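You operate a simulated robot arm through the tools that you are given. There is no shell and no other tool. Be economical: measure what you need, move in short steps, check, and stop when the job is done.

You are at the controls of a simulated robot arm. One attempt, no reset.

Task
Take the teal cloth from the top of the long steel table and put it on top of the white pack.

Only the result counts: the job must be done as asked and must still hold three seconds after the hand-in. Knocking over, shifting, dropping, spilling or breaking anything else fails it. Flat cloth is picked up by pressing the open fingertips on it (5 to 10 N) and closing them slowly along it; thin cloth reads only 2 to 8 mm in the jaws.

Robot
A 7-joint arm with a two-finger parallel gripper, fixed in place. Base frame: the origin is at the foot of the arm, x ahead of it, y to its left, z up; the work surface is at about z = 0. Readings come in m, rad, newtons and seconds.
With the tool pointing down near the work surface it reaches from about 0.24 to 0.62 m from the base axis. Its first joint turns from -1.152 to 1.152 rad. Payload 2.6 kg.
The tool frame sits at the grasp point between the pads (the TCP): z along the fingers, y along the line on which they close. The tips reach 0.03 m beyond it. The gripper opens to 0.094 m. The fingers are 0.028 m wide and 0.01 m thick; the gripper's body (0.05 by 0.096 m) begins 0.055 m behind the TCP.
Orientation is that of the tool frame in the base frame, as a unit quaternion [x, y, z, w]. With the fingers straight down and closing along the base's y, the tool's x points along the base's -x, its y along +y and its z along -z.

Tools
- The arm moves only by the tool arm_command. Its argument "moves" is one flat list of numbers, 7 for each row, row after row: the turn, a rotation vector about the base's x, y, z in units of 8 degrees (1.0 is 8 degrees), then the shift along the base's x, y, z in units of 50 mm (1.0 is 50 mm), then the finger opening in m, from 0 to 0.094. In form: [wx, wy, wz, x, y, z, gripper, wx, wy, wz, x, y, z, gripper, ...]. A call has 1 to 10 rows; each row shifts and turns the commanded pose from where the row before left it. A call with a number of a shift or a turn outside -1 to 1 is refused whole. A row lasts 0.2 s, in which the tool goes at most 0.05 m and 0.15 rad; a call with a longer step from one row to the next is refused whole, and so is a gripper value outside its range. Where a pose cannot be reached the arm comes as near as it can. A force on the tool above 40 N (or 10 N above the force at the start of the call, whichever is more), or a blocked arm, ends the call early, and 0.2 s more pass. The fingers move at their own pace (about 0.072 m/s each) and stop on an object; they squeeze with about 38 N. The grip force told is the motor's: it shows also when the fingers shut on nothing. Time passes only in rows, and 0.2 s behind the last, so rows that do not move let the fingers close. The reply holds the time, the measured pose of the TCP, the force on the tool along the base axes, the opening and the grip force, in the units named above and with some noise, and new pictures: "show" is both (left out), scene, wrist or none.
- Cameras (640 x 400 px; columns grow to the right, rows downward): "scene" is fixed at [0.0381, 0.4379, 0.5555]; the picture's right is [-0.72, -0.70, 0.00], its down [-0.44, 0.45, -0.77] and it looks along [0.54, -0.55, -0.63] (base axes); focal length 316 px, centre (320, 200). "wrist" rides on the gripper at [0.076, 0.014, -0.102] in the tool frame; the picture's right is [-0.18, 0.98, 0.00], its down [-0.75, -0.14, -0.64] and it looks along [-0.63, -0.12, 0.77] (tool axes); focal length 243 px, centre (320, 200). There is no depth. A picture from a camera that has moved, and an enlarged one, comes with that camera's place and axes in the base frame and with its lens.
- close_up(camera, box): a new picture of the part [left, top, right, bottom] of that camera's present view, enlarged. The clock stands still meanwhile.
- job_done(): hands the job in; it is judged then, once.

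Work in short steps. Places have to be worked out from the pictures, the camera data and where the tool is seen: move nearer, look again, correct. Check each grasp and each placing, and mend what went wrong. You have 90 turns and 170 pictures in all, those below and enlarged ones among them. Open the gripper and draw the arm clear of the work before you hand the job in, unless the task says otherwise; then end with one line.

The tools are called after "Call:" as a command line: name --argument value ..., lists and objects as JSON in quotes. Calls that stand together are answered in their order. arm_command: Moves the arm, as the interface text tells. Its arguments: {"type":"object","properties":{"moves":{"type":"array","items":{"type":"number"}},"show":{"type":"string","enum":["both","scene","wrist","none"]}},"required":["moves"]} The other tools are called the same way: close_up (camera, box) takes an enlarged picture of a part of a camera's view; job_done () hands the job in.

At the start:

```text
clock: 0.0
tcp_pos: [0.4243, -0.0504, 0.2977]
orientation: [0.0, 1.0, 0.0, 0.0]
wrist_force: [0.0, -0.9, 0.1]
opening: 0.094
gripper_force: 0.2
```

scene: 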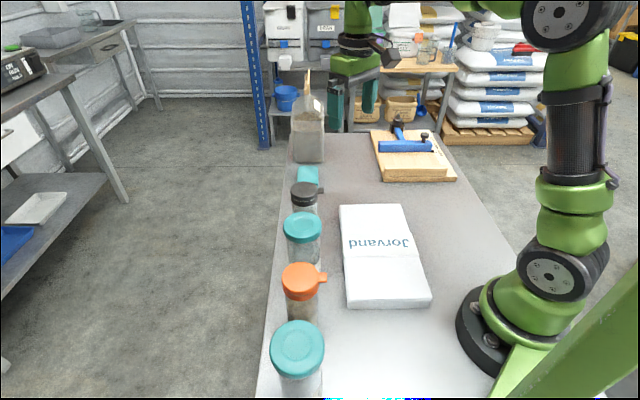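
wrist: 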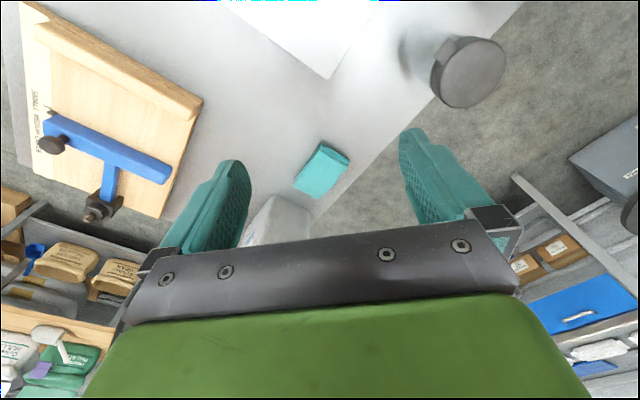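

I'll enlarge both views to locate the cloth, the nearby jars and the pack.

Call:
close_up --camera "scene" --box '[240, 90, 480, 240]'

Call:
close_up --camera "wrist" --box '[220, 0, 540, 250]'

```text
2.67 times, centred on (360, 165) of scene
camera zoom: at [0.0381, 0.4379, 0.5555], right [-0.72, -0.7, 0.0], down [-0.44, 0.45, -0.77], along [0.54, -0.55, -0.63], focal length 842 px, centre (213, 293)
```

zoom: 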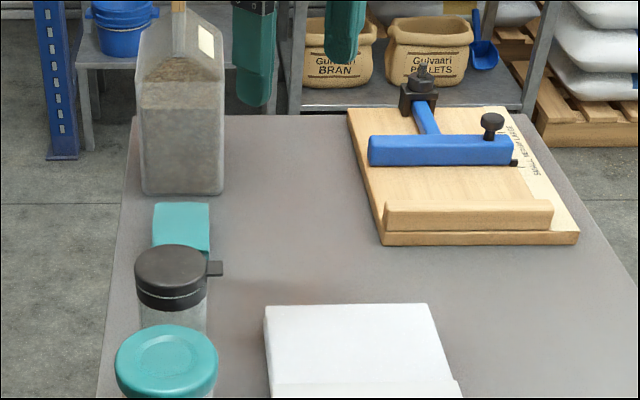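

```text
1.60 times, centred on (380, 125) of wrist
camera zoom: at [0.348, -0.0368, 0.3995], right [0.18, 0.98, 0.0], down [0.75, -0.14, 0.64], along [0.63, -0.12, -0.77], focal length 388 px, centre (224, 320)
```

zoom: 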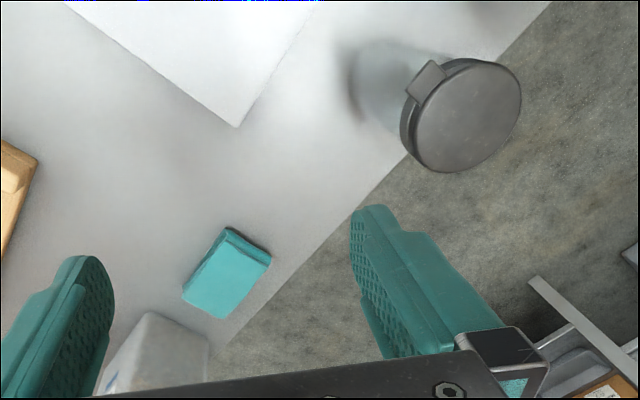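

The cloth is a folded pad about 64 x 104 mm, centred near (0.60, -0.084), with its long side along (1,-1). The pack top is at z≈0.03, centred near (0.28, 0.0). I'll hover over the cloth, yawed -45° so the jaws close across its short side.

Call:
arm_command --moves '[0, 0, -0.9375, 0.58, -0.11, -0.45, 0.05, 0, 0, -0.9375, 0.58, -0.11, -0.45, 0.05, 0, 0, -0.9375, 0.58, -0.11, -0.45, 0.05, 0, 0, -0.9375, 0.58, -0.11, -0.45, 0.05, 0, 0, -0.9375, 0.58, -0.11, -0.45, 0.05, 0, 0, -0.9375, 0.58, -0.11, -0.45, 0.05]'

```text
clock: 1.4
tcp_pos: [0.5954, -0.0859, 0.1626]
orientation: [0.383, 0.924, 0.001, -0.001]
wrist_force: [-0.8, -0.5, -0.5]
opening: 0.0501
gripper_force: 0.0
camera wrist: at [0.5529, -0.0222, 0.2648], right [0.83, 0.56, 0.0], down [0.43, -0.63, 0.64], along [0.36, -0.53, -0.77], focal length 243 px, centre (320, 200)
```

scene: 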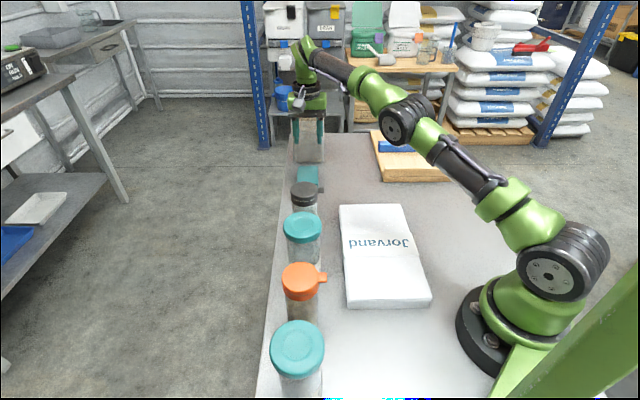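
wrist: 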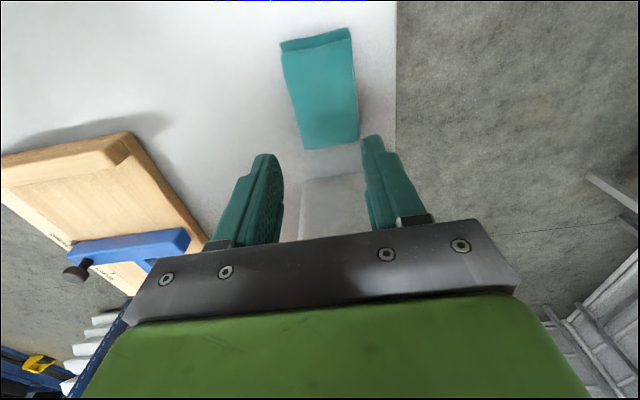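

The cloth centre is confirmed at about (0.600, -0.086), and the bag sits behind it with clearance. I'll descend to just above it.

Call:
arm_command --moves '[0, 0, 0, 0.05, 0, -0.7, 0.05, 0, 0, 0, 0.05, 0, -0.7, 0.05, 0, 0, 0, 0, 0, -0.7, 0.05]'

```text
clock: 2.2
tcp_pos: [0.6035, -0.0852, 0.0625]
orientation: [0.384, 0.923, 0.001, 0.003]
wrist_force: [-11.2, 0.1, 26.7]
opening: 0.0503
gripper_force: 0.3
camera wrist: at [0.5584, -0.0214, 0.1636], right [0.83, 0.56, 0.0], down [0.43, -0.63, 0.65], along [0.37, -0.53, -0.76], focal length 243 px, centre (320, 200)
```

scene: 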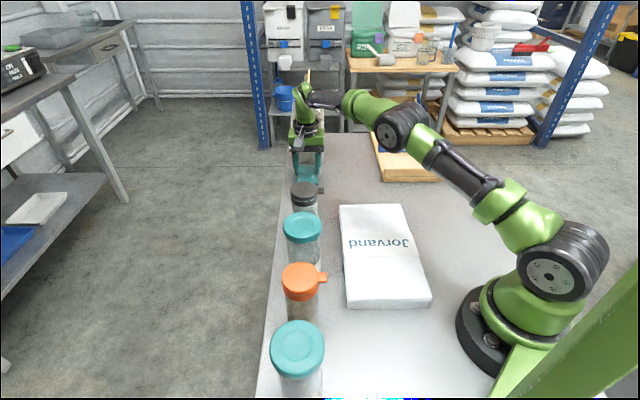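
wrist: 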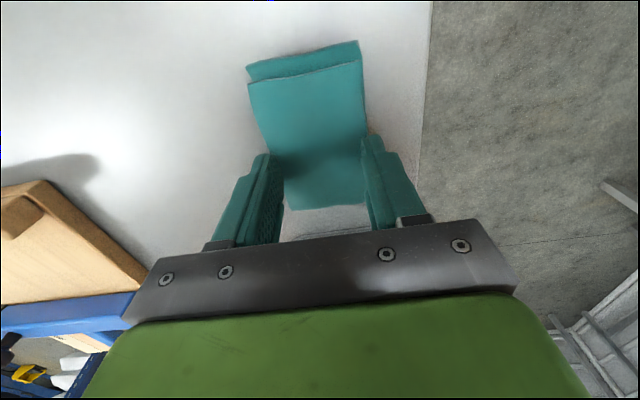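

There is already contact at z=0.0625 (27 N up, -11 N in x), higher than I expected. I'll look closely before doing anything else.

Call:
close_up --camera "wrist" --box '[200, 30, 440, 250]'

Call:
close_up --camera "scene" --box '[260, 60, 360, 220]'

```text
1.82 times, centred on (320, 140) of wrist
camera zoom: at [0.5584, -0.0214, 0.1636], right [0.83, 0.56, 0.0], down [0.43, -0.63, 0.65], along [0.37, -0.53, -0.76], focal length 441 px, centre (320, 309)
```

zoom: 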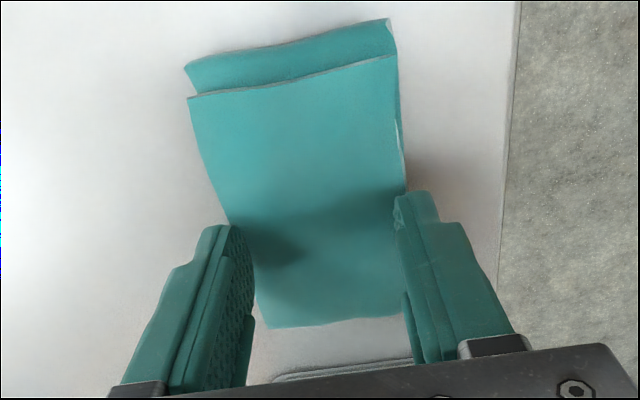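

```text
2.50 times, centred on (310, 140) of scene
camera zoom: at [0.0379, 0.4379, 0.5555], right [-0.72, -0.7, 0.0], down [-0.44, 0.45, -0.77], along [0.54, -0.55, -0.63], focal length 789 px, centre (345, 350)
```

zoom: 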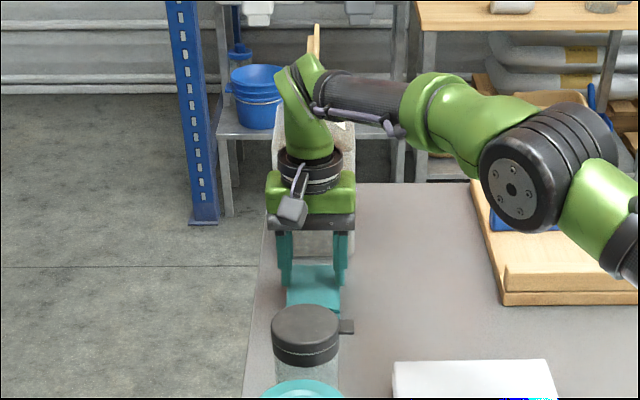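

The tips appear to sit right at the cloth's upper layer, which may be a puffy stack about 3 cm high. I'll back up a little and see whether the force vanishes.

Call:
arm_command --moves '[0, 0, 0, 0, 0, 0.2, 0.05, 0, 0, 0, 0, 0, 0, 0.05]' --show "wrist"

```text
clock: 2.8
tcp_pos: [0.6024, -0.083, 0.066]
orientation: [0.383, 0.924, 0.0, 0.0]
wrist_force: [0.2, 0.1, -0.2]
opening: 0.0499
gripper_force: 0.1
camera wrist: at [0.5587, -0.0207, 0.1688], right [0.82, 0.57, 0.0], down [0.43, -0.63, 0.64], along [0.36, -0.53, -0.77], focal length 243 px, centre (320, 200)
```

wrist: 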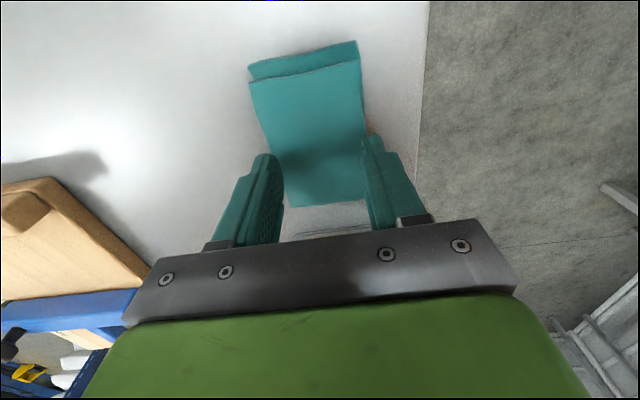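

The force vanished with a 4 mm rise, so it is a firm contact at the tips or hand. I'll lower in 1 mm steps to feel it gently.

Call:
arm_command --moves '[0, 0, 0, 0, 0, -0.02, 0.05, 0, 0, 0, 0, 0, -0.02, 0.05, 0, 0, 0, 0, 0, 0, 0.05]' --show "none"

Call:
close_up --camera "wrist" --box '[220, 30, 420, 240]'

```text
clock: 3.6
tcp_pos: [0.6025, -0.084, 0.0651]
orientation: [0.382, 0.924, 0.0, 0.0]
wrist_force: [0.8, -0.3, 0.3]
opening: 0.0501
gripper_force: 0.0
```

```text
1.90 times, centred on (320, 135) of wrist
camera zoom: at [0.5594, -0.0206, 0.167], right [0.82, 0.57, 0.0], down [0.43, -0.63, 0.64], along [0.36, -0.53, -0.77], focal length 462 px, centre (320, 324)
```

zoom: 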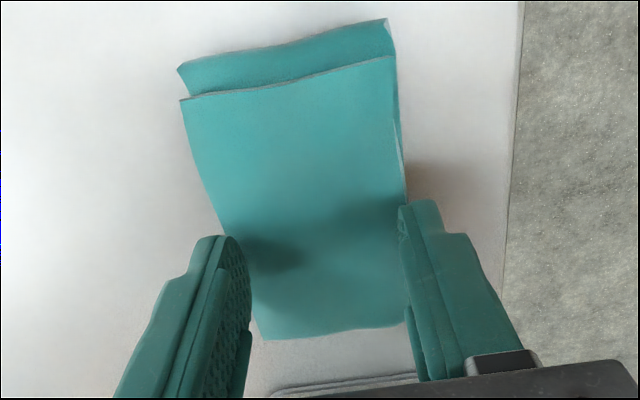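

No force yet at 0.065. I'll continue down in small steps.

Call:
arm_command --moves '[0, 0, 0, 0, 0, -0.03, 0.05, 0, 0, 0, 0, 0, -0.03, 0.05, 0, 0, 0, 0, 0, 0, 0.05]' --show "none"

Call:
close_up --camera "wrist" --box '[220, 30, 420, 240]'

Call:
close_up --camera "scene" --box '[270, 70, 350, 220]'

```text
clock: 4.4
tcp_pos: [0.6035, -0.0838, 0.0621]
orientation: [0.383, 0.924, -0.001, 0.001]
wrist_force: [1.1, 0.4, 0.0]
opening: 0.0502
gripper_force: 0.1
```

```text
1.90 times, centred on (320, 135) of wrist
camera zoom: at [0.5594, -0.0198, 0.1646], right [0.82, 0.57, 0.0], down [0.43, -0.63, 0.64], along [0.36, -0.53, -0.77], focal length 462 px, centre (320, 324)
```

zoom: 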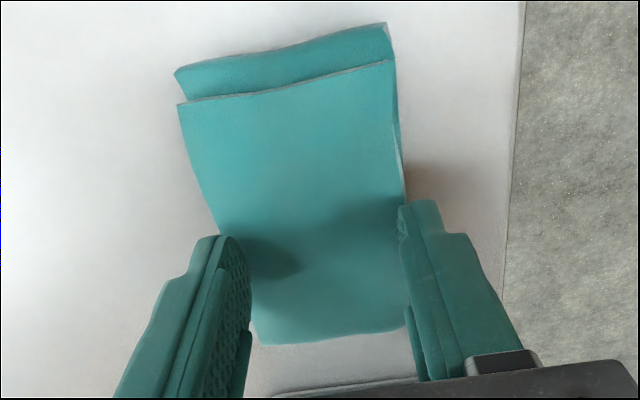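

```text
2.67 times, centred on (310, 145) of scene
camera zoom: at [0.0381, 0.4379, 0.5555], right [-0.72, -0.7, 0.0], down [-0.44, 0.45, -0.77], along [0.54, -0.55, -0.63], focal length 842 px, centre (347, 347)
```

zoom: 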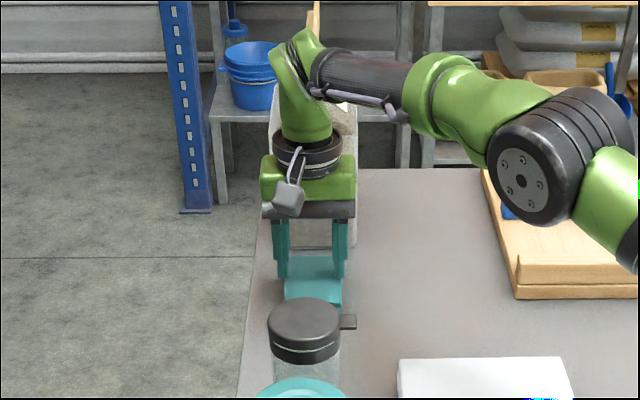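

At 0.062 there is no force, so the earlier reading was a transient from the fast stop. I'll carry on slowly.

Call:
arm_command --moves '[0, 0, 0, -0.03, 0, -0.06, 0.05, 0, 0, 0, 0, 0, -0.06, 0.05, 0, 0, 0, 0, 0, -0.06, 0.05, 0, 0, 0, 0, 0, 0, 0.05]' --show "wrist"

```text
clock: 5.1
tcp_pos: [0.603, -0.0831, 0.0628]
orientation: [0.385, 0.923, 0.001, 0.003]
wrist_force: [-1.1, 0.2, 4.1]
opening: 0.0503
gripper_force: 0.2
stopped in row 3: the force on the tool passed its limit (the readings are from after the stop); the commanded pose is now the measured one
camera wrist: at [0.559, -0.0198, 0.164], right [0.83, 0.56, 0.01], down [0.43, -0.63, 0.65], along [0.37, -0.53, -0.76], focal length 243 px, centre (320, 200)
```

wrist: 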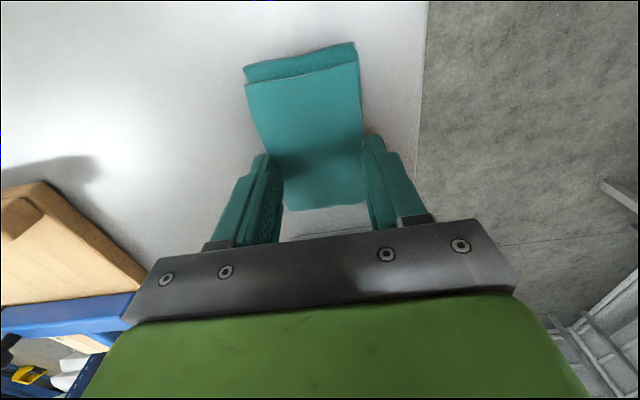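

Contact is firm at the same height, and the slight tilt suggests something on the bag side of the hand. I'll raise, shift 20 mm along the cloth away from the bag, and feel down again to tell cloth contact from bag contact.

Call:
arm_command --moves '[0, 0, 0, 0, 0, 0.1, 0.05, 0, 0, 0, -0.15, 0.15, 0, 0.05, 0, 0, 0, -0.15, 0.15, 0, 0.05, 0, 0, 0, 0, 0, -0.1, 0.05, 0, 0, 0, 0, 0, -0.06, 0.05, 0, 0, 0, 0, 0, -0.06, 0.05, 0, 0, 0, 0, 0, 0, 0.05]' --show "wrist"

```text
clock: 6.5
tcp_pos: [0.5896, -0.0686, 0.0615]
orientation: [0.385, 0.923, 0.003, 0.007]
wrist_force: [-2.9, 0.5, 4.9]
opening: 0.0509
gripper_force: 1.0
stopped in row 7: the force on the tool passed its limit (the readings are from after the stop); the commanded pose is now the measured one
camera wrist: at [0.5449, -0.005, 0.1638], right [0.83, 0.56, 0.01], down [0.42, -0.64, 0.65], along [0.37, -0.53, -0.76], focal length 243 px, centre (320, 200)
```

wrist: 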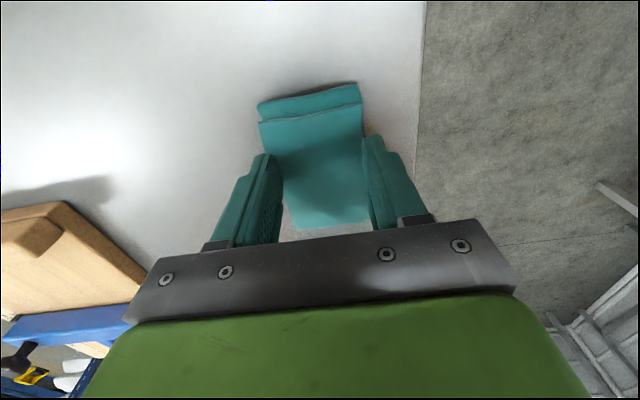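

Same contact height away from the bag, and the fingers spread slightly, so the tips really are on a thick, folded cloth with its top at z≈0.03. I'll return to the centre, press lightly and close slowly.

Call:
arm_command --moves '[0, 0, 0, 0, 0, 0.1, 0.05, 0, 0, 0, 0.12, -0.14, 0, 0.05, 0, 0, 0, 0.12, -0.14, 0, 0.05, 0, 0, 0, 0, 0, -0.1, 0.05, 0, 0, 0, 0, 0, -0.03, 0.05, 0, 0, 0, 0, 0, 0, 0.05]' --show "none"

```text
clock: 7.9
tcp_pos: [0.6015, -0.0825, 0.0632]
orientation: [0.385, 0.923, 0.003, 0.007]
wrist_force: [-2.8, 0.9, 16.0]
opening: 0.0507
gripper_force: 0.5
```

16 N is a bit much, so I'll ease off about 1 mm and close slowly.

Call:
arm_command --moves '[0, 0, 0, 0, 0, 0.016, 0.05, 0, 0, 0, 0, 0, 0, 0.044, 0, 0, 0, 0, 0, 0, 0.038, 0, 0, 0, 0, 0, 0, 0.032, 0, 0, 0, 0, 0, 0, 0.026]' --show "wrist"

```text
clock: 9.1
tcp_pos: [0.6014, -0.0836, 0.0616]
orientation: [0.384, 0.923, 0.003, 0.007]
wrist_force: [-2.4, -8.7, 19.6]
opening: 0.0313
gripper_force: 4.3
camera wrist: at [0.5563, -0.0196, 0.1632], right [0.83, 0.56, 0.01], down [0.42, -0.63, 0.65], along [0.37, -0.53, -0.76], focal length 243 px, centre (320, 200)
```

wrist: 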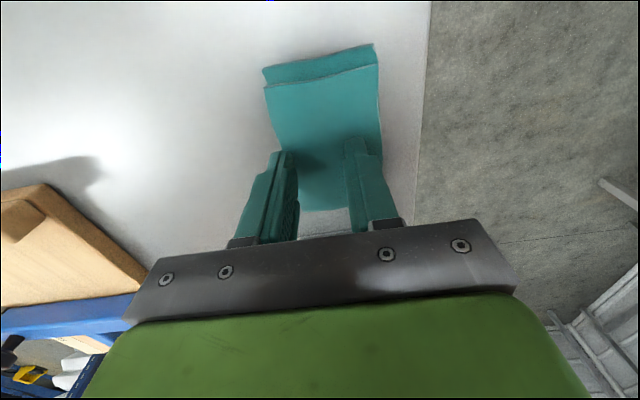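

The cloth is being drawn and stays in contact. I'll keep closing slowly while easing up slightly.

Call:
arm_command --moves '[0, 0, 0, 0, 0, 0.02, 0.022, 0, 0, 0, 0, 0, 0, 0.018, 0, 0, 0, 0, 0, 0, 0.014, 0, 0, 0, 0, 0, 0, 0.01, 0, 0, 0, 0, 0, 0, 0.005, 0, 0, 0, 0, 0, 0, 0, 0, 0, 0, 0, 0, 0, 0]' --show "wrist"

```text
clock: 10.7
tcp_pos: [0.6017, -0.0831, 0.0619]
orientation: [0.385, 0.923, 0.003, 0.006]
wrist_force: [-0.8, -2.2, 13.0]
opening: 0.0
gripper_force: 33.0
camera wrist: at [0.5571, -0.0185, 0.1635], right [0.83, 0.56, 0.01], down [0.42, -0.64, 0.65], along [0.37, -0.53, -0.76], focal length 243 px, centre (320, 200)
```

wrist: 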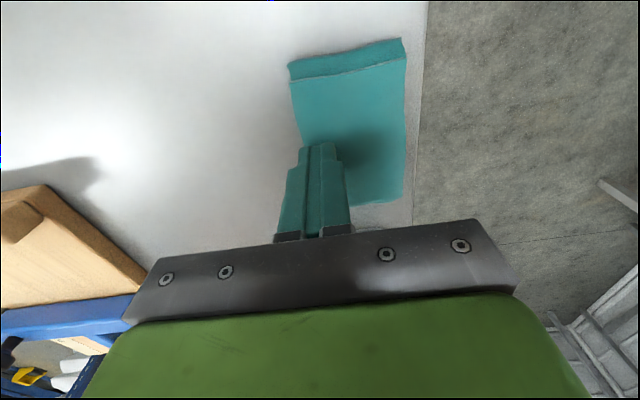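

The fingers shut on nothing: the pad slid about 24 mm toward the table edge. It behaves like a thick, firm pad about 60 mm wide. I'll lift, reopen fully and straddle it to grip it by its sides, centred around (0.607, -0.054).

Call:
arm_command --moves '[0, 0, 0, 0, 0, 0.6, 0, 0, 0.096, 0, 0, 0, 0.3, 0.05, 0, 0, 0, 0, 0, 0, 0.094, 0, 0, 0, 0.06, 0.29, 0, 0.094, 0, 0, 0, 0.06, 0.29, 0, 0.094, 0, 0, 0, 0, 0, 0, 0.094]'

```text
clock: 12.1
tcp_pos: [0.6068, -0.0535, 0.107]
orientation: [0.384, 0.923, 0.001, 0.001]
wrist_force: [0.0, -0.3, 0.0]
opening: 0.094
gripper_force: 0.0
camera wrist: at [0.5644, 0.0099, 0.2097], right [0.83, 0.56, 0.0], down [0.43, -0.64, 0.64], along [0.36, -0.53, -0.77], focal length 243 px, centre (320, 200)
```

scene: 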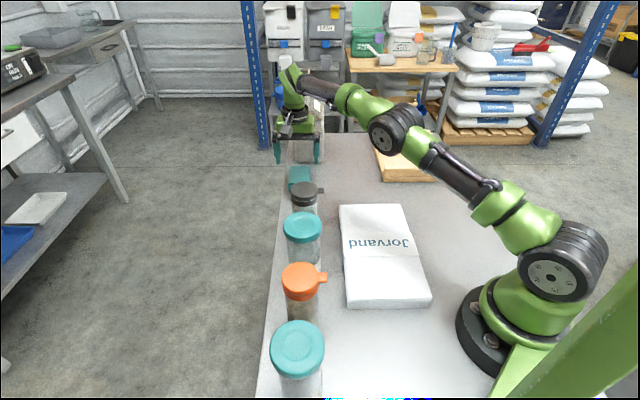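
wrist: 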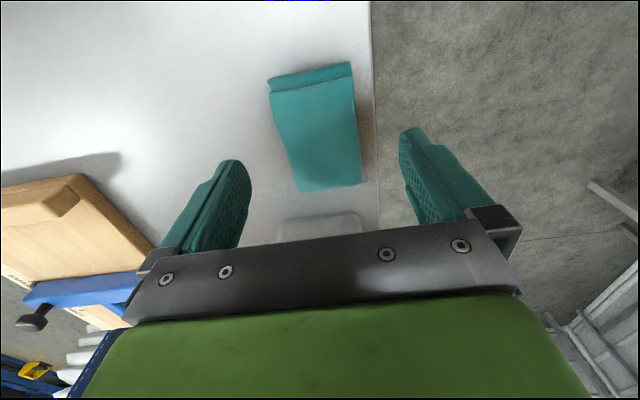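

The pad is now centred between the open fingers. I'll lower so the tips straddle it.

Call:
arm_command --moves '[0, 0, 0, 0, 0, -0.3, 0.094, 0, 0, 0, 0, 0, -0.3, 0.094, 0, 0, 0, 0, 0, -0.2, 0.094, 0, 0, 0, 0, 0, -0.2, 0.094, 0, 0, 0, 0, 0, -0.1, 0.094, 0, 0, 0, 0, 0, 0, 0.094]' --show "wrist"

```text
clock: 13.5
tcp_pos: [0.6068, -0.0531, 0.0515]
orientation: [0.385, 0.923, 0.001, 0.0]
wrist_force: [-0.7, -0.4, -0.5]
opening: 0.0939
gripper_force: 0.1
camera wrist: at [0.5637, 0.0105, 0.1535], right [0.83, 0.56, 0.0], down [0.43, -0.64, 0.64], along [0.36, -0.53, -0.77], focal length 243 px, centre (320, 200)
```

wrist: 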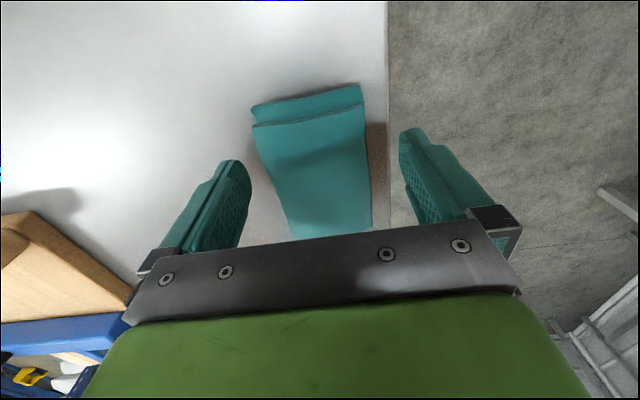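

There was no contact passing 0.031, so the tips are beside a thick cloth. I'll go about 12 mm lower, gently.

Call:
arm_command --moves '[0, 0, 0, 0, 0, -0.06, 0.094, 0, 0, 0, 0, 0, -0.06, 0.094, 0, 0, 0, 0, 0, -0.06, 0.094, 0, 0, 0, 0, 0, -0.06, 0.094, 0, 0, 0, 0, 0, 0, 0.094]' --show "wrist"

```text
clock: 14.7
tcp_pos: [0.6064, -0.0523, 0.0399]
orientation: [0.385, 0.923, 0.0, -0.001]
wrist_force: [-0.3, 0.0, 0.3]
opening: 0.094
gripper_force: 0.0
camera wrist: at [0.5638, 0.0105, 0.1414], right [0.83, 0.56, 0.0], down [0.43, -0.64, 0.64], along [0.36, -0.53, -0.77], focal length 243 px, centre (320, 200)
```

wrist: 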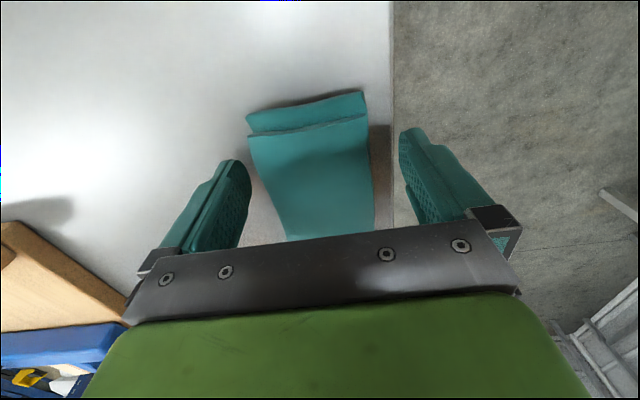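

The tips are at z≈0.01 with no contact on the table. I'll close slowly onto the sides.

Call:
arm_command --moves '[0, 0, 0, 0, 0, 0, 0.084, 0, 0, 0, 0, 0, 0, 0.076, 0, 0, 0, 0, 0, 0, 0.068, 0, 0, 0, 0, 0, 0, 0.06, 0, 0, 0, 0, 0, 0, 0.052, 0, 0, 0, 0, 0, 0, 0.044, 0, 0, 0, 0, 0, 0, 0.036]' --show "wrist"

```text
clock: 16.3
tcp_pos: [0.6064, -0.0524, 0.0396]
orientation: [0.385, 0.923, 0.0, -0.001]
wrist_force: [-1.0, -0.1, 0.5]
opening: 0.0588
gripper_force: 37.9
camera wrist: at [0.5638, 0.0104, 0.1417], right [0.83, 0.56, 0.0], down [0.43, -0.64, 0.64], along [0.36, -0.53, -0.77], focal length 243 px, centre (320, 200)
```

wrist: 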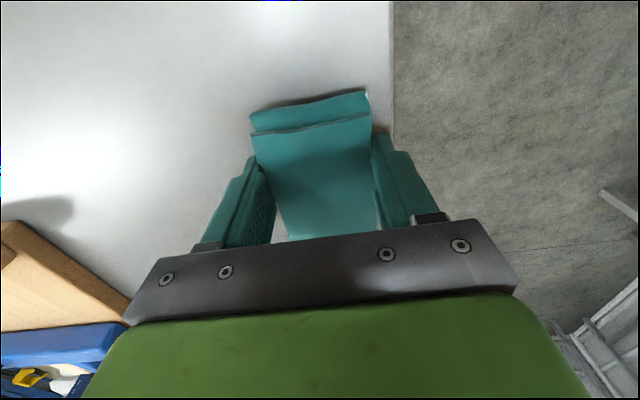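

The jaws stopped firmly on the pad at 59 mm with 38 N. I'll command full closure to keep the squeeze and lift straight up.

Call:
arm_command --moves '[0, 0, 0, 0, 0, 0, 0, 0, 0, 0, 0, 0, 0.1, 0, 0, 0, 0, 0, 0, 0.2, 0, 0, 0, 0, 0, 0, 0.4, 0, 0, 0, 0, 0, 0, 0.5, 0, 0, 0, 0, 0, 0, 0.5, 0]'

```text
clock: 17.7
tcp_pos: [0.6076, -0.0516, 0.125]
orientation: [0.385, 0.923, 0.001, -0.001]
wrist_force: [-0.2, 0.6, 0.1]
opening: 0.059
gripper_force: 37.9
camera wrist: at [0.5638, 0.0107, 0.2275], right [0.83, 0.56, 0.0], down [0.43, -0.64, 0.64], along [0.36, -0.53, -0.77], focal length 243 px, centre (320, 200)
```

scene: 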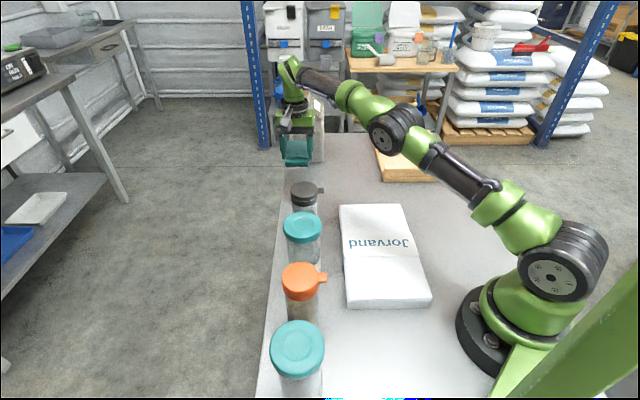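
wrist: 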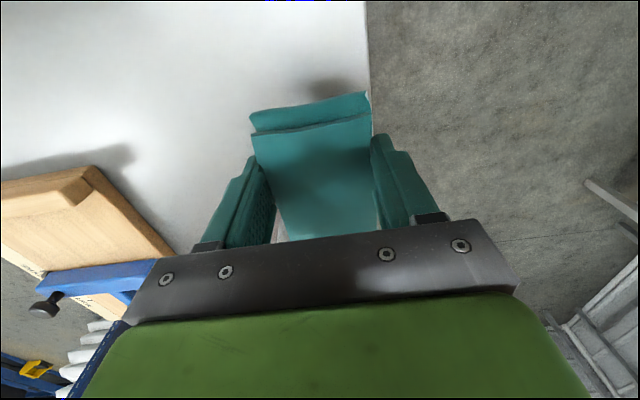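

The cloth is held (59 mm, 38 N) and off the table. I'll raise above jar height, then carry it toward the pack.

Call:
arm_command --moves '[0, 0, 0, 0, 0, 0.6, 0, 0, 0, 0, 0, 0, 0.8, 0, 0, 0, 0, -0.4, 0.06, 0.5, 0, 0, 0, 0, -0.8, 0.11, 0, 0, 0, 0, 0, -0.9, 0.13, 0, 0, 0, 0, 0, -0.9, 0.13, 0, 0, 0, 0, 0, -0.9, 0.13, 0, 0, 0, 0, 0, -0.9, 0.13, 0, 0, 0, 0, 0, -0.9, 0.13, 0, 0, 0, 0, 0, -0.6, 0.1, 0, 0]'

```text
clock: 19.9
tcp_pos: [0.5497, -0.0138, 0.3043]
orientation: [0.385, 0.923, 0.001, -0.001]
wrist_force: [0.0, -0.7, 0.5]
opening: 0.059
gripper_force: 37.9
out of reach, approached as far as the arm can: row 1, 2, 3, 4, 5, 6, 7, 8, 9, 10
camera wrist: at [0.5067, 0.0489, 0.4064], right [0.83, 0.56, 0.0], down [0.43, -0.64, 0.64], along [0.36, -0.53, -0.77], focal length 243 px, centre (320, 200)
```

scene: 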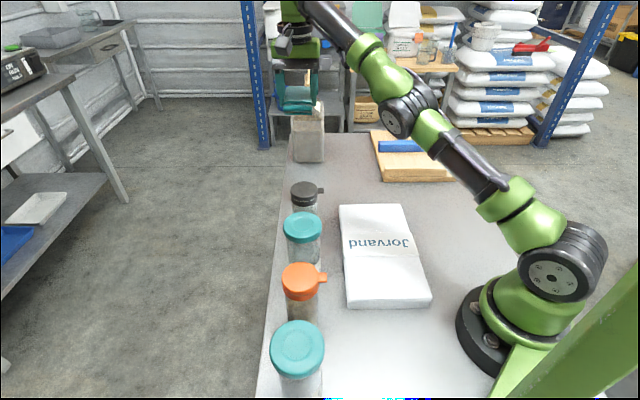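
wrist: 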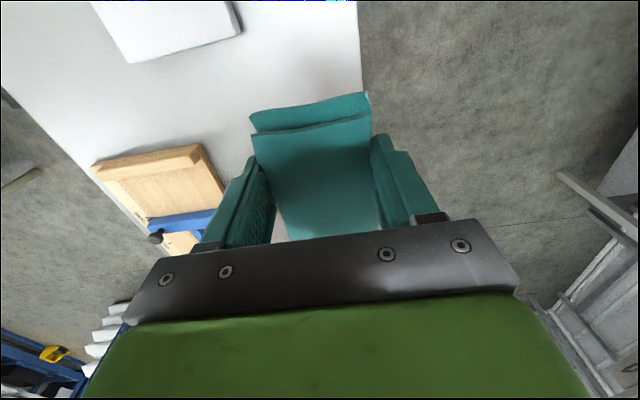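

The arm took an odd path near its reach limit, but the cloth is still held. I'll check where it is with a null move.

Call:
arm_command --moves '[0, 0, 0, 0, 0, 0, 0]' --show "none"

```text
clock: 20.3
tcp_pos: [0.5507, -0.0144, 0.3052]
orientation: [0.384, 0.923, 0.0, 0.0]
wrist_force: [-0.3, -1.3, -0.3]
opening: 0.0589
gripper_force: 38.0
```

It is stable. I'll take a modest step inward and down to see how it tracks.

Call:
arm_command --moves '[0, 0, 0, -0.4, 0, -0.2, 0, 0, 0, 0, -0.4, 0, -0.2, 0]' --show "none"

```text
clock: 20.9
tcp_pos: [0.5508, -0.0144, 0.3033]
orientation: [0.385, 0.923, 0.001, -0.001]
wrist_force: [0.0, 0.1, -1.1]
opening: 0.0588
gripper_force: 37.6
out of reach, approached as far as the arm can: row 1, 2
```

It is stuck with this orientation, probably a joint limit. I'll unwind the yaw toward the starting orientation, as the cloth's angle on the pack doesn't matter.

Call:
arm_command --moves '[0, 0, 0.9, 0, 0, 0, 0, 0, 0, 0.9, 0, 0, 0, 0, 0, 0, 0.9, 0, 0, 0, 0]' --show "none"

```text
clock: 21.7
tcp_pos: [0.5511, -0.0144, 0.304]
orientation: [0.205, 0.979, 0.0, 0.0]
wrist_force: [0.0, -0.2, 0.0]
opening: 0.0591
gripper_force: 38.1
```

The yaw unwound freely. Now I'll move inward.

Call:
arm_command --moves '[0, 0, 0, -0.5, 0, -0.1, 0, 0, 0, 0, -0.5, 0, -0.1, 0]' --show "none"

```text
clock: 22.3
tcp_pos: [0.5473, -0.0158, 0.3088]
orientation: [0.205, 0.979, 0.0, -0.001]
wrist_force: [0.0, -0.5, 0.4]
opening: 0.059
gripper_force: 38.4
out of reach, approached as far as the arm can: row 1, 2
```

Still blocked going inward at this height. I'll try retreating downward first, as the arm may have drifted against a joint limit.

Call:
arm_command --moves '[0, 0, 0, 0, -0.3, -0.5, 0, 0, 0, 0, 0, -0.3, -0.5, 0]' --show "scene"

```text
clock: 22.9
tcp_pos: [0.565, -0.0486, 0.2679]
orientation: [0.205, 0.979, 0.0, -0.001]
wrist_force: [-0.2, -0.5, -1.2]
opening: 0.0587
gripper_force: 37.7
out of reach, approached as far as the arm can: row 1, 2
```

scene: 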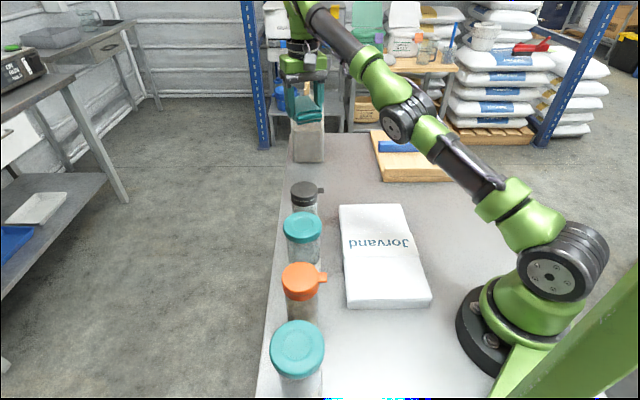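

The readings fit a sphere of about 0.61 m around the shoulder, so the arm is fully stretched and pulling straight inward is singular. I'll bend the elbow by pitching the tool (tips toward the robot) while drawing inward.

Call:
arm_command --moves '[0, 0.9, 0, -0.7, 0.03, -0.1, 0, 0, 0.9, 0, -0.7, 0.03, -0.1, 0]' --show "none"

```text
clock: 23.5
tcp_pos: [0.508, -0.0458, 0.2619]
orientation: [0.204, 0.971, -0.025, -0.123]
wrist_force: [-0.6, -0.8, -0.9]
opening: 0.0588
gripper_force: 37.6
out of reach, approached as far as the arm can: row 1
```

That worked: the second row was reachable. I'll continue inward with the tilt held.

Call:
arm_command --moves '[0, 0, 0, -0.6, 0.03, 0, 0, 0, 0, 0, -0.6, 0.03, 0, 0, 0, 0, 0, -0.6, 0.03, 0, 0]' --show "scene"

```text
clock: 24.3
tcp_pos: [0.4183, -0.043, 0.2613]
orientation: [0.204, 0.971, -0.026, -0.123]
wrist_force: [0.7, -0.2, 0.4]
opening: 0.0588
gripper_force: 37.7
```

scene: 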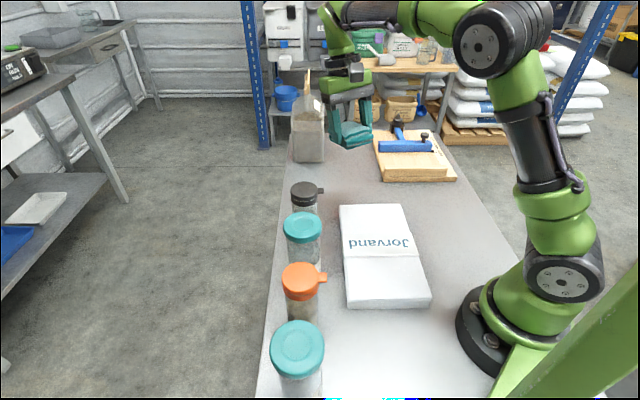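

The elbow is bent and tracking is exact. I'll undo the tilt, restore the yaw and move over the pack.

Call:
arm_command --moves '[0, -0.9, 0, -0.4, 0.1, 0, 0, 0, -0.9, 0, -0.4, 0.1, 0, 0, 0, 0, -0.9, -0.5, 0.1, 0, 0, 0, 0, -0.9, -0.5, 0.15, 0, 0, 0, 0, -0.9, -0.4, 0.15, 0, 0, 0, 0, 0, -0.3, 0.1, 0, 0, 0, 0, 0, 0, 0, 0, 0]'

```text
clock: 25.9
tcp_pos: [0.2957, -0.0061, 0.2601]
orientation: [0.387, 0.922, 0.0, 0.0]
wrist_force: [-0.7, -0.5, -1.4]
opening: 0.059
gripper_force: 37.9
camera wrist: at [0.2525, 0.0572, 0.3625], right [0.83, 0.56, 0.0], down [0.43, -0.64, 0.64], along [0.36, -0.53, -0.77], focal length 243 px, centre (320, 200)
```

scene: 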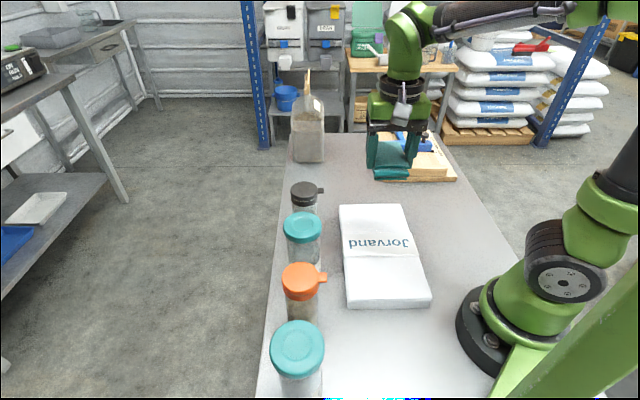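
wrist: 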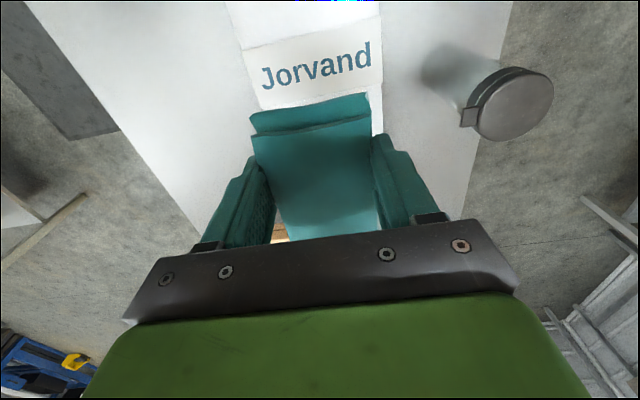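

The cloth will land well inside the pack outline. I'll lower to about 3 to 4 cm above the pack and check.

Call:
arm_command --moves '[0, 0, 0, 0, 0, -0.6, 0, 0, 0, 0, 0, 0, -0.7, 0, 0, 0, 0, 0, 0, -0.7, 0, 0, 0, 0, 0, 0, -0.6, 0, 0, 0, 0, 0, 0, -0.4, 0, 0, 0, 0, 0, 0, 0, 0]'

Call:
close_up --camera "scene" --box '[290, 100, 490, 320]'

```text
clock: 27.3
tcp_pos: [0.2941, -0.0067, 0.1106]
orientation: [0.386, 0.923, 0.001, -0.001]
wrist_force: [-0.3, 0.1, -1.9]
opening: 0.0589
gripper_force: 37.7
camera wrist: at [0.2518, 0.0567, 0.2134], right [0.83, 0.56, 0.0], down [0.43, -0.64, 0.64], along [0.36, -0.53, -0.77], focal length 243 px, centre (320, 200)
```

scene: 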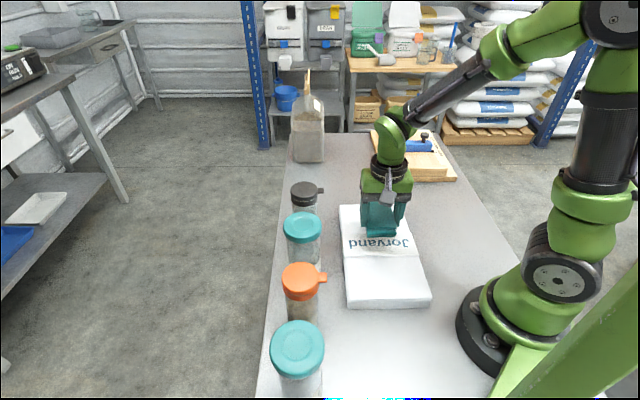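
wrist: 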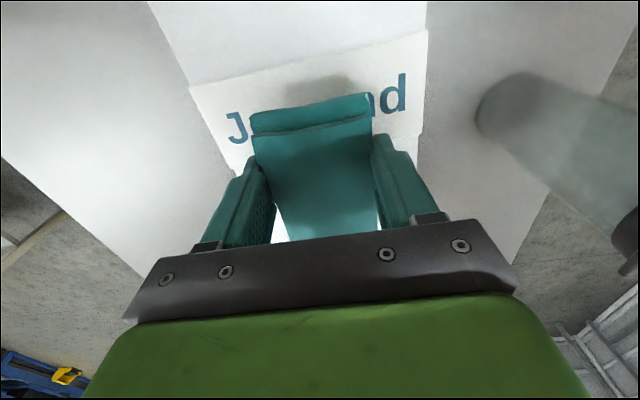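

```text
1.82 times, centred on (390, 210) of scene
camera zoom: at [0.0381, 0.4379, 0.5555], right [-0.72, -0.7, 0.0], down [-0.44, 0.45, -0.77], along [0.54, -0.55, -0.63], focal length 574 px, centre (193, 182)
```

zoom: 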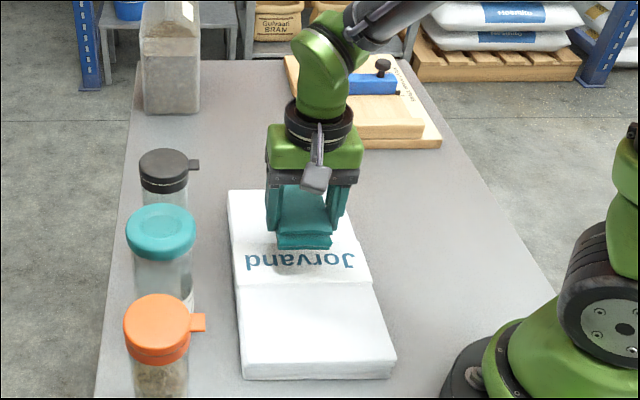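

The cloth is centred over the far half of the pack. I'll lower gently and stop at first touch.

Call:
arm_command --moves '[0, 0, 0, 0, 0, -0.2, 0, 0, 0, 0, 0, 0, -0.15, 0, 0, 0, 0, 0, 0, -0.1, 0, 0, 0, 0, 0, 0, -0.05, 0, 0, 0, 0, 0, 0, 0, 0]' --show "wrist"

```text
clock: 28.5
tcp_pos: [0.2941, -0.0068, 0.0866]
orientation: [0.385, 0.923, 0.0, -0.001]
wrist_force: [0.0, 0.2, -0.4]
opening: 0.059
gripper_force: 38.5
camera wrist: at [0.2517, 0.0574, 0.1883], right [0.83, 0.56, 0.0], down [0.43, -0.64, 0.64], along [0.36, -0.53, -0.77], focal length 243 px, centre (320, 200)
```

wrist: 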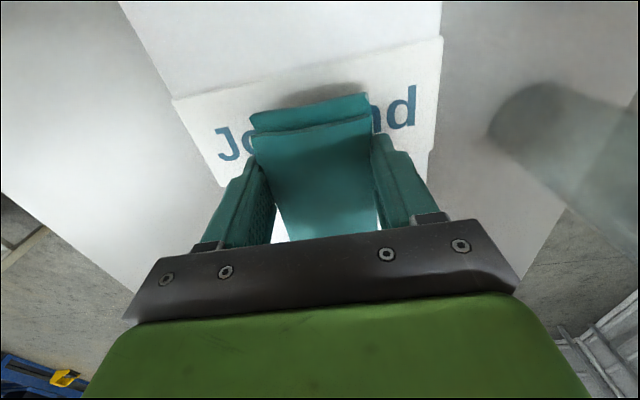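

No contact yet at 0.087. I'll go on in 2 mm steps.

Call:
arm_command --moves '[0, 0, 0, 0, 0, -0.04, 0, 0, 0, 0, 0, 0, -0.04, 0, 0, 0, 0, 0, 0, -0.04, 0, 0, 0, 0, 0, 0, 0, 0]' --show "none"

```text
clock: 29.5
tcp_pos: [0.2933, -0.0063, 0.08]
orientation: [0.385, 0.923, 0.0, -0.001]
wrist_force: [0.1, -0.7, -0.5]
opening: 0.0584
gripper_force: 38.1
```

Call:
arm_command --moves '[0, 0, 0, 0, 0, -0.03, 0, 0, 0, 0, 0, 0, -0.03, 0, 0, 0, 0, 0, 0, -0.03, 0, 0, 0, 0, 0, 0, 0, 0]' --show "wrist"

```text
clock: 30.5
tcp_pos: [0.2932, -0.0061, 0.0748]
orientation: [0.385, 0.923, 0.0, -0.002]
wrist_force: [-0.7, 0.4, -0.8]
opening: 0.0589
gripper_force: 37.9
camera wrist: at [0.2514, 0.0573, 0.1778], right [0.83, 0.56, 0.0], down [0.43, -0.64, 0.64], along [0.36, -0.53, -0.77], focal length 243 px, centre (320, 200)
```

wrist: 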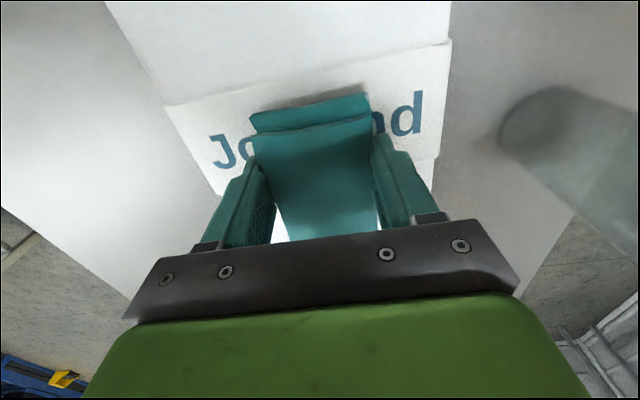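

It's close, with the shadow nearly meeting the cloth. I'll continue in 1 mm steps.

Call:
arm_command --moves '[0, 0, 0, 0, 0, -0.02, 0, 0, 0, 0, 0, 0, -0.02, 0, 0, 0, 0, 0, 0, -0.02, 0, 0, 0, 0, 0, 0, 0, 0]' --show "none"

Call:
close_up --camera "wrist" --box '[190, 60, 430, 250]'

Call:
close_up --camera "scene" --box '[330, 180, 440, 320]'

```text
clock: 31.3
tcp_pos: [0.2939, -0.0051, 0.075]
orientation: [0.387, 0.922, 0.002, 0.001]
wrist_force: [-2.8, 0.3, 9.1]
opening: 0.059
gripper_force: 37.8
stopped in row 3: the force on the tool passed its limit (the readings are from after the stop); the commanded pose is now the measured one
```

```text
2.11 times, centred on (310, 155) of wrist
camera zoom: at [0.2522, 0.0575, 0.1771], right [0.83, 0.56, 0.0], down [0.43, -0.64, 0.64], along [0.36, -0.53, -0.77], focal length 511 px, centre (341, 295)
```

zoom: 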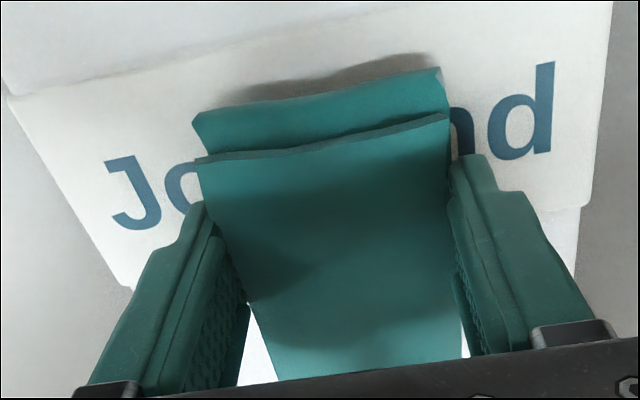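

```text
2.86 times, centred on (385, 250) of scene
camera zoom: at [0.0381, 0.4379, 0.5555], right [-0.72, -0.7, 0.0], down [-0.44, 0.45, -0.77], along [0.54, -0.55, -0.63], focal length 902 px, centre (134, 57)
```

zoom: 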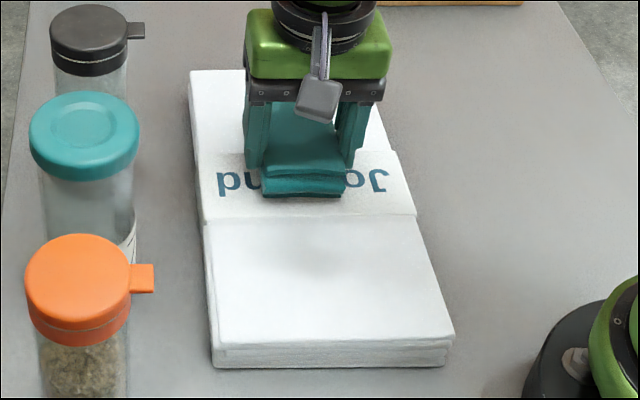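

The cloth's underside rests on the pack, with 9 N of contact. I'll open slowly to release it there.

Call:
arm_command --moves '[0, 0, 0, 0, 0, 0, 0.064, 0, 0, 0, 0, 0, 0, 0.07, 0, 0, 0, 0, 0, 0, 0.08, 0, 0, 0, 0, 0, 0, 0.092, 0, 0, 0, 0, 0, 0, 0.092]' --show "wrist"

```text
clock: 32.5
tcp_pos: [0.2948, -0.0063, 0.0751]
orientation: [0.388, 0.922, 0.001, 0.0]
wrist_force: [0.9, -0.8, 0.5]
opening: 0.0919
gripper_force: 0.0
camera wrist: at [0.2522, 0.0575, 0.1768], right [0.83, 0.56, 0.0], down [0.43, -0.64, 0.64], along [0.36, -0.53, -0.77], focal length 243 px, centre (320, 200)
```

wrist: 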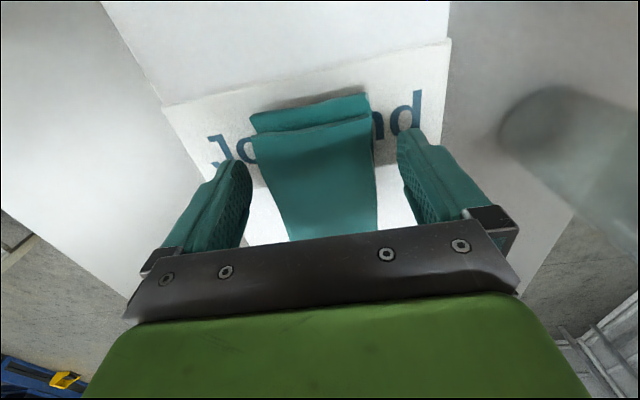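

The cloth is released and lying on the pack, with both fingers clear. I'll lift straight up and check.

Call:
arm_command --moves '[0, 0, 0, 0, 0, 0.2, 0.092, 0, 0, 0, 0, 0, 0.4, 0.092, 0, 0, 0, 0, 0, 0.7, 0.092, 0, 0, 0, 0, 0, 0.7, 0.092, 0, 0, 0, 0, 0, 0.7, 0.092, 0, 0, 0, 0, 0, 0.5, 0.092, 0, 0, 0, 0, 0, 0, 0.092]'

Call:
close_up --camera "scene" --box '[280, 140, 460, 330]'

```text
clock: 34.1
tcp_pos: [0.2939, -0.006, 0.2359]
orientation: [0.387, 0.922, 0.0, 0.001]
wrist_force: [-0.2, 0.0, 0.0]
opening: 0.092
gripper_force: 0.0
camera wrist: at [0.251, 0.0579, 0.338], right [0.83, 0.56, 0.0], down [0.43, -0.64, 0.64], along [0.36, -0.53, -0.77], focal length 243 px, centre (320, 200)
```

scene: 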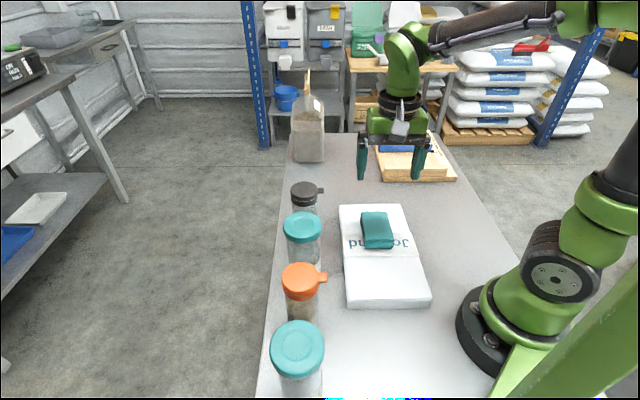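
wrist: 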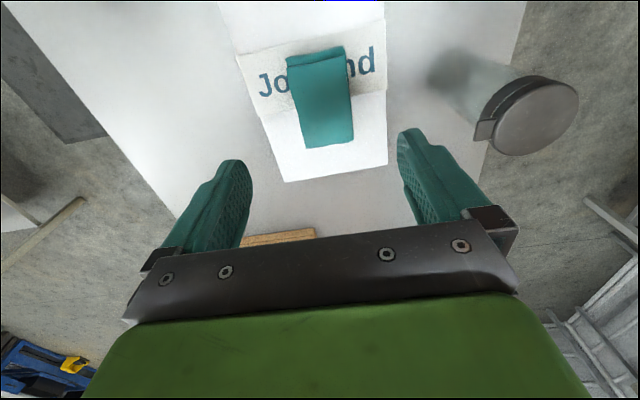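

```text
2.11 times, centred on (370, 235) of scene
camera zoom: at [0.0381, 0.4379, 0.5555], right [-0.72, -0.7, 0.0], down [-0.44, 0.45, -0.77], along [0.54, -0.55, -0.63], focal length 664 px, centre (215, 126)
```

zoom: 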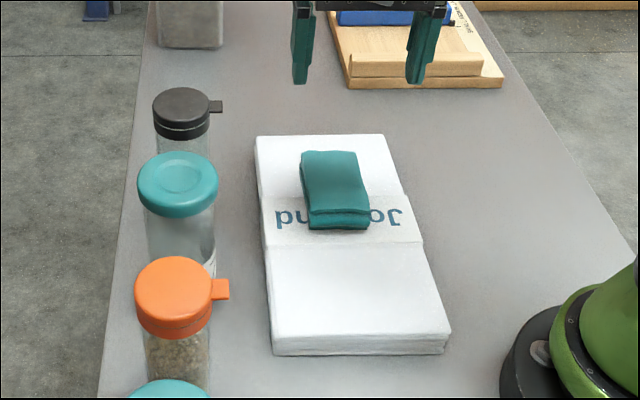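

The cloth lies fully on the pack, nothing else has moved, and the arm is clear with the gripper open. I'm handing it in.

Call:
job_done

```text
The job is handed in.
```

The teal cloth is lying on top of the white pack, released and fully within its edges, with the arm clear and nothing else seen to move.
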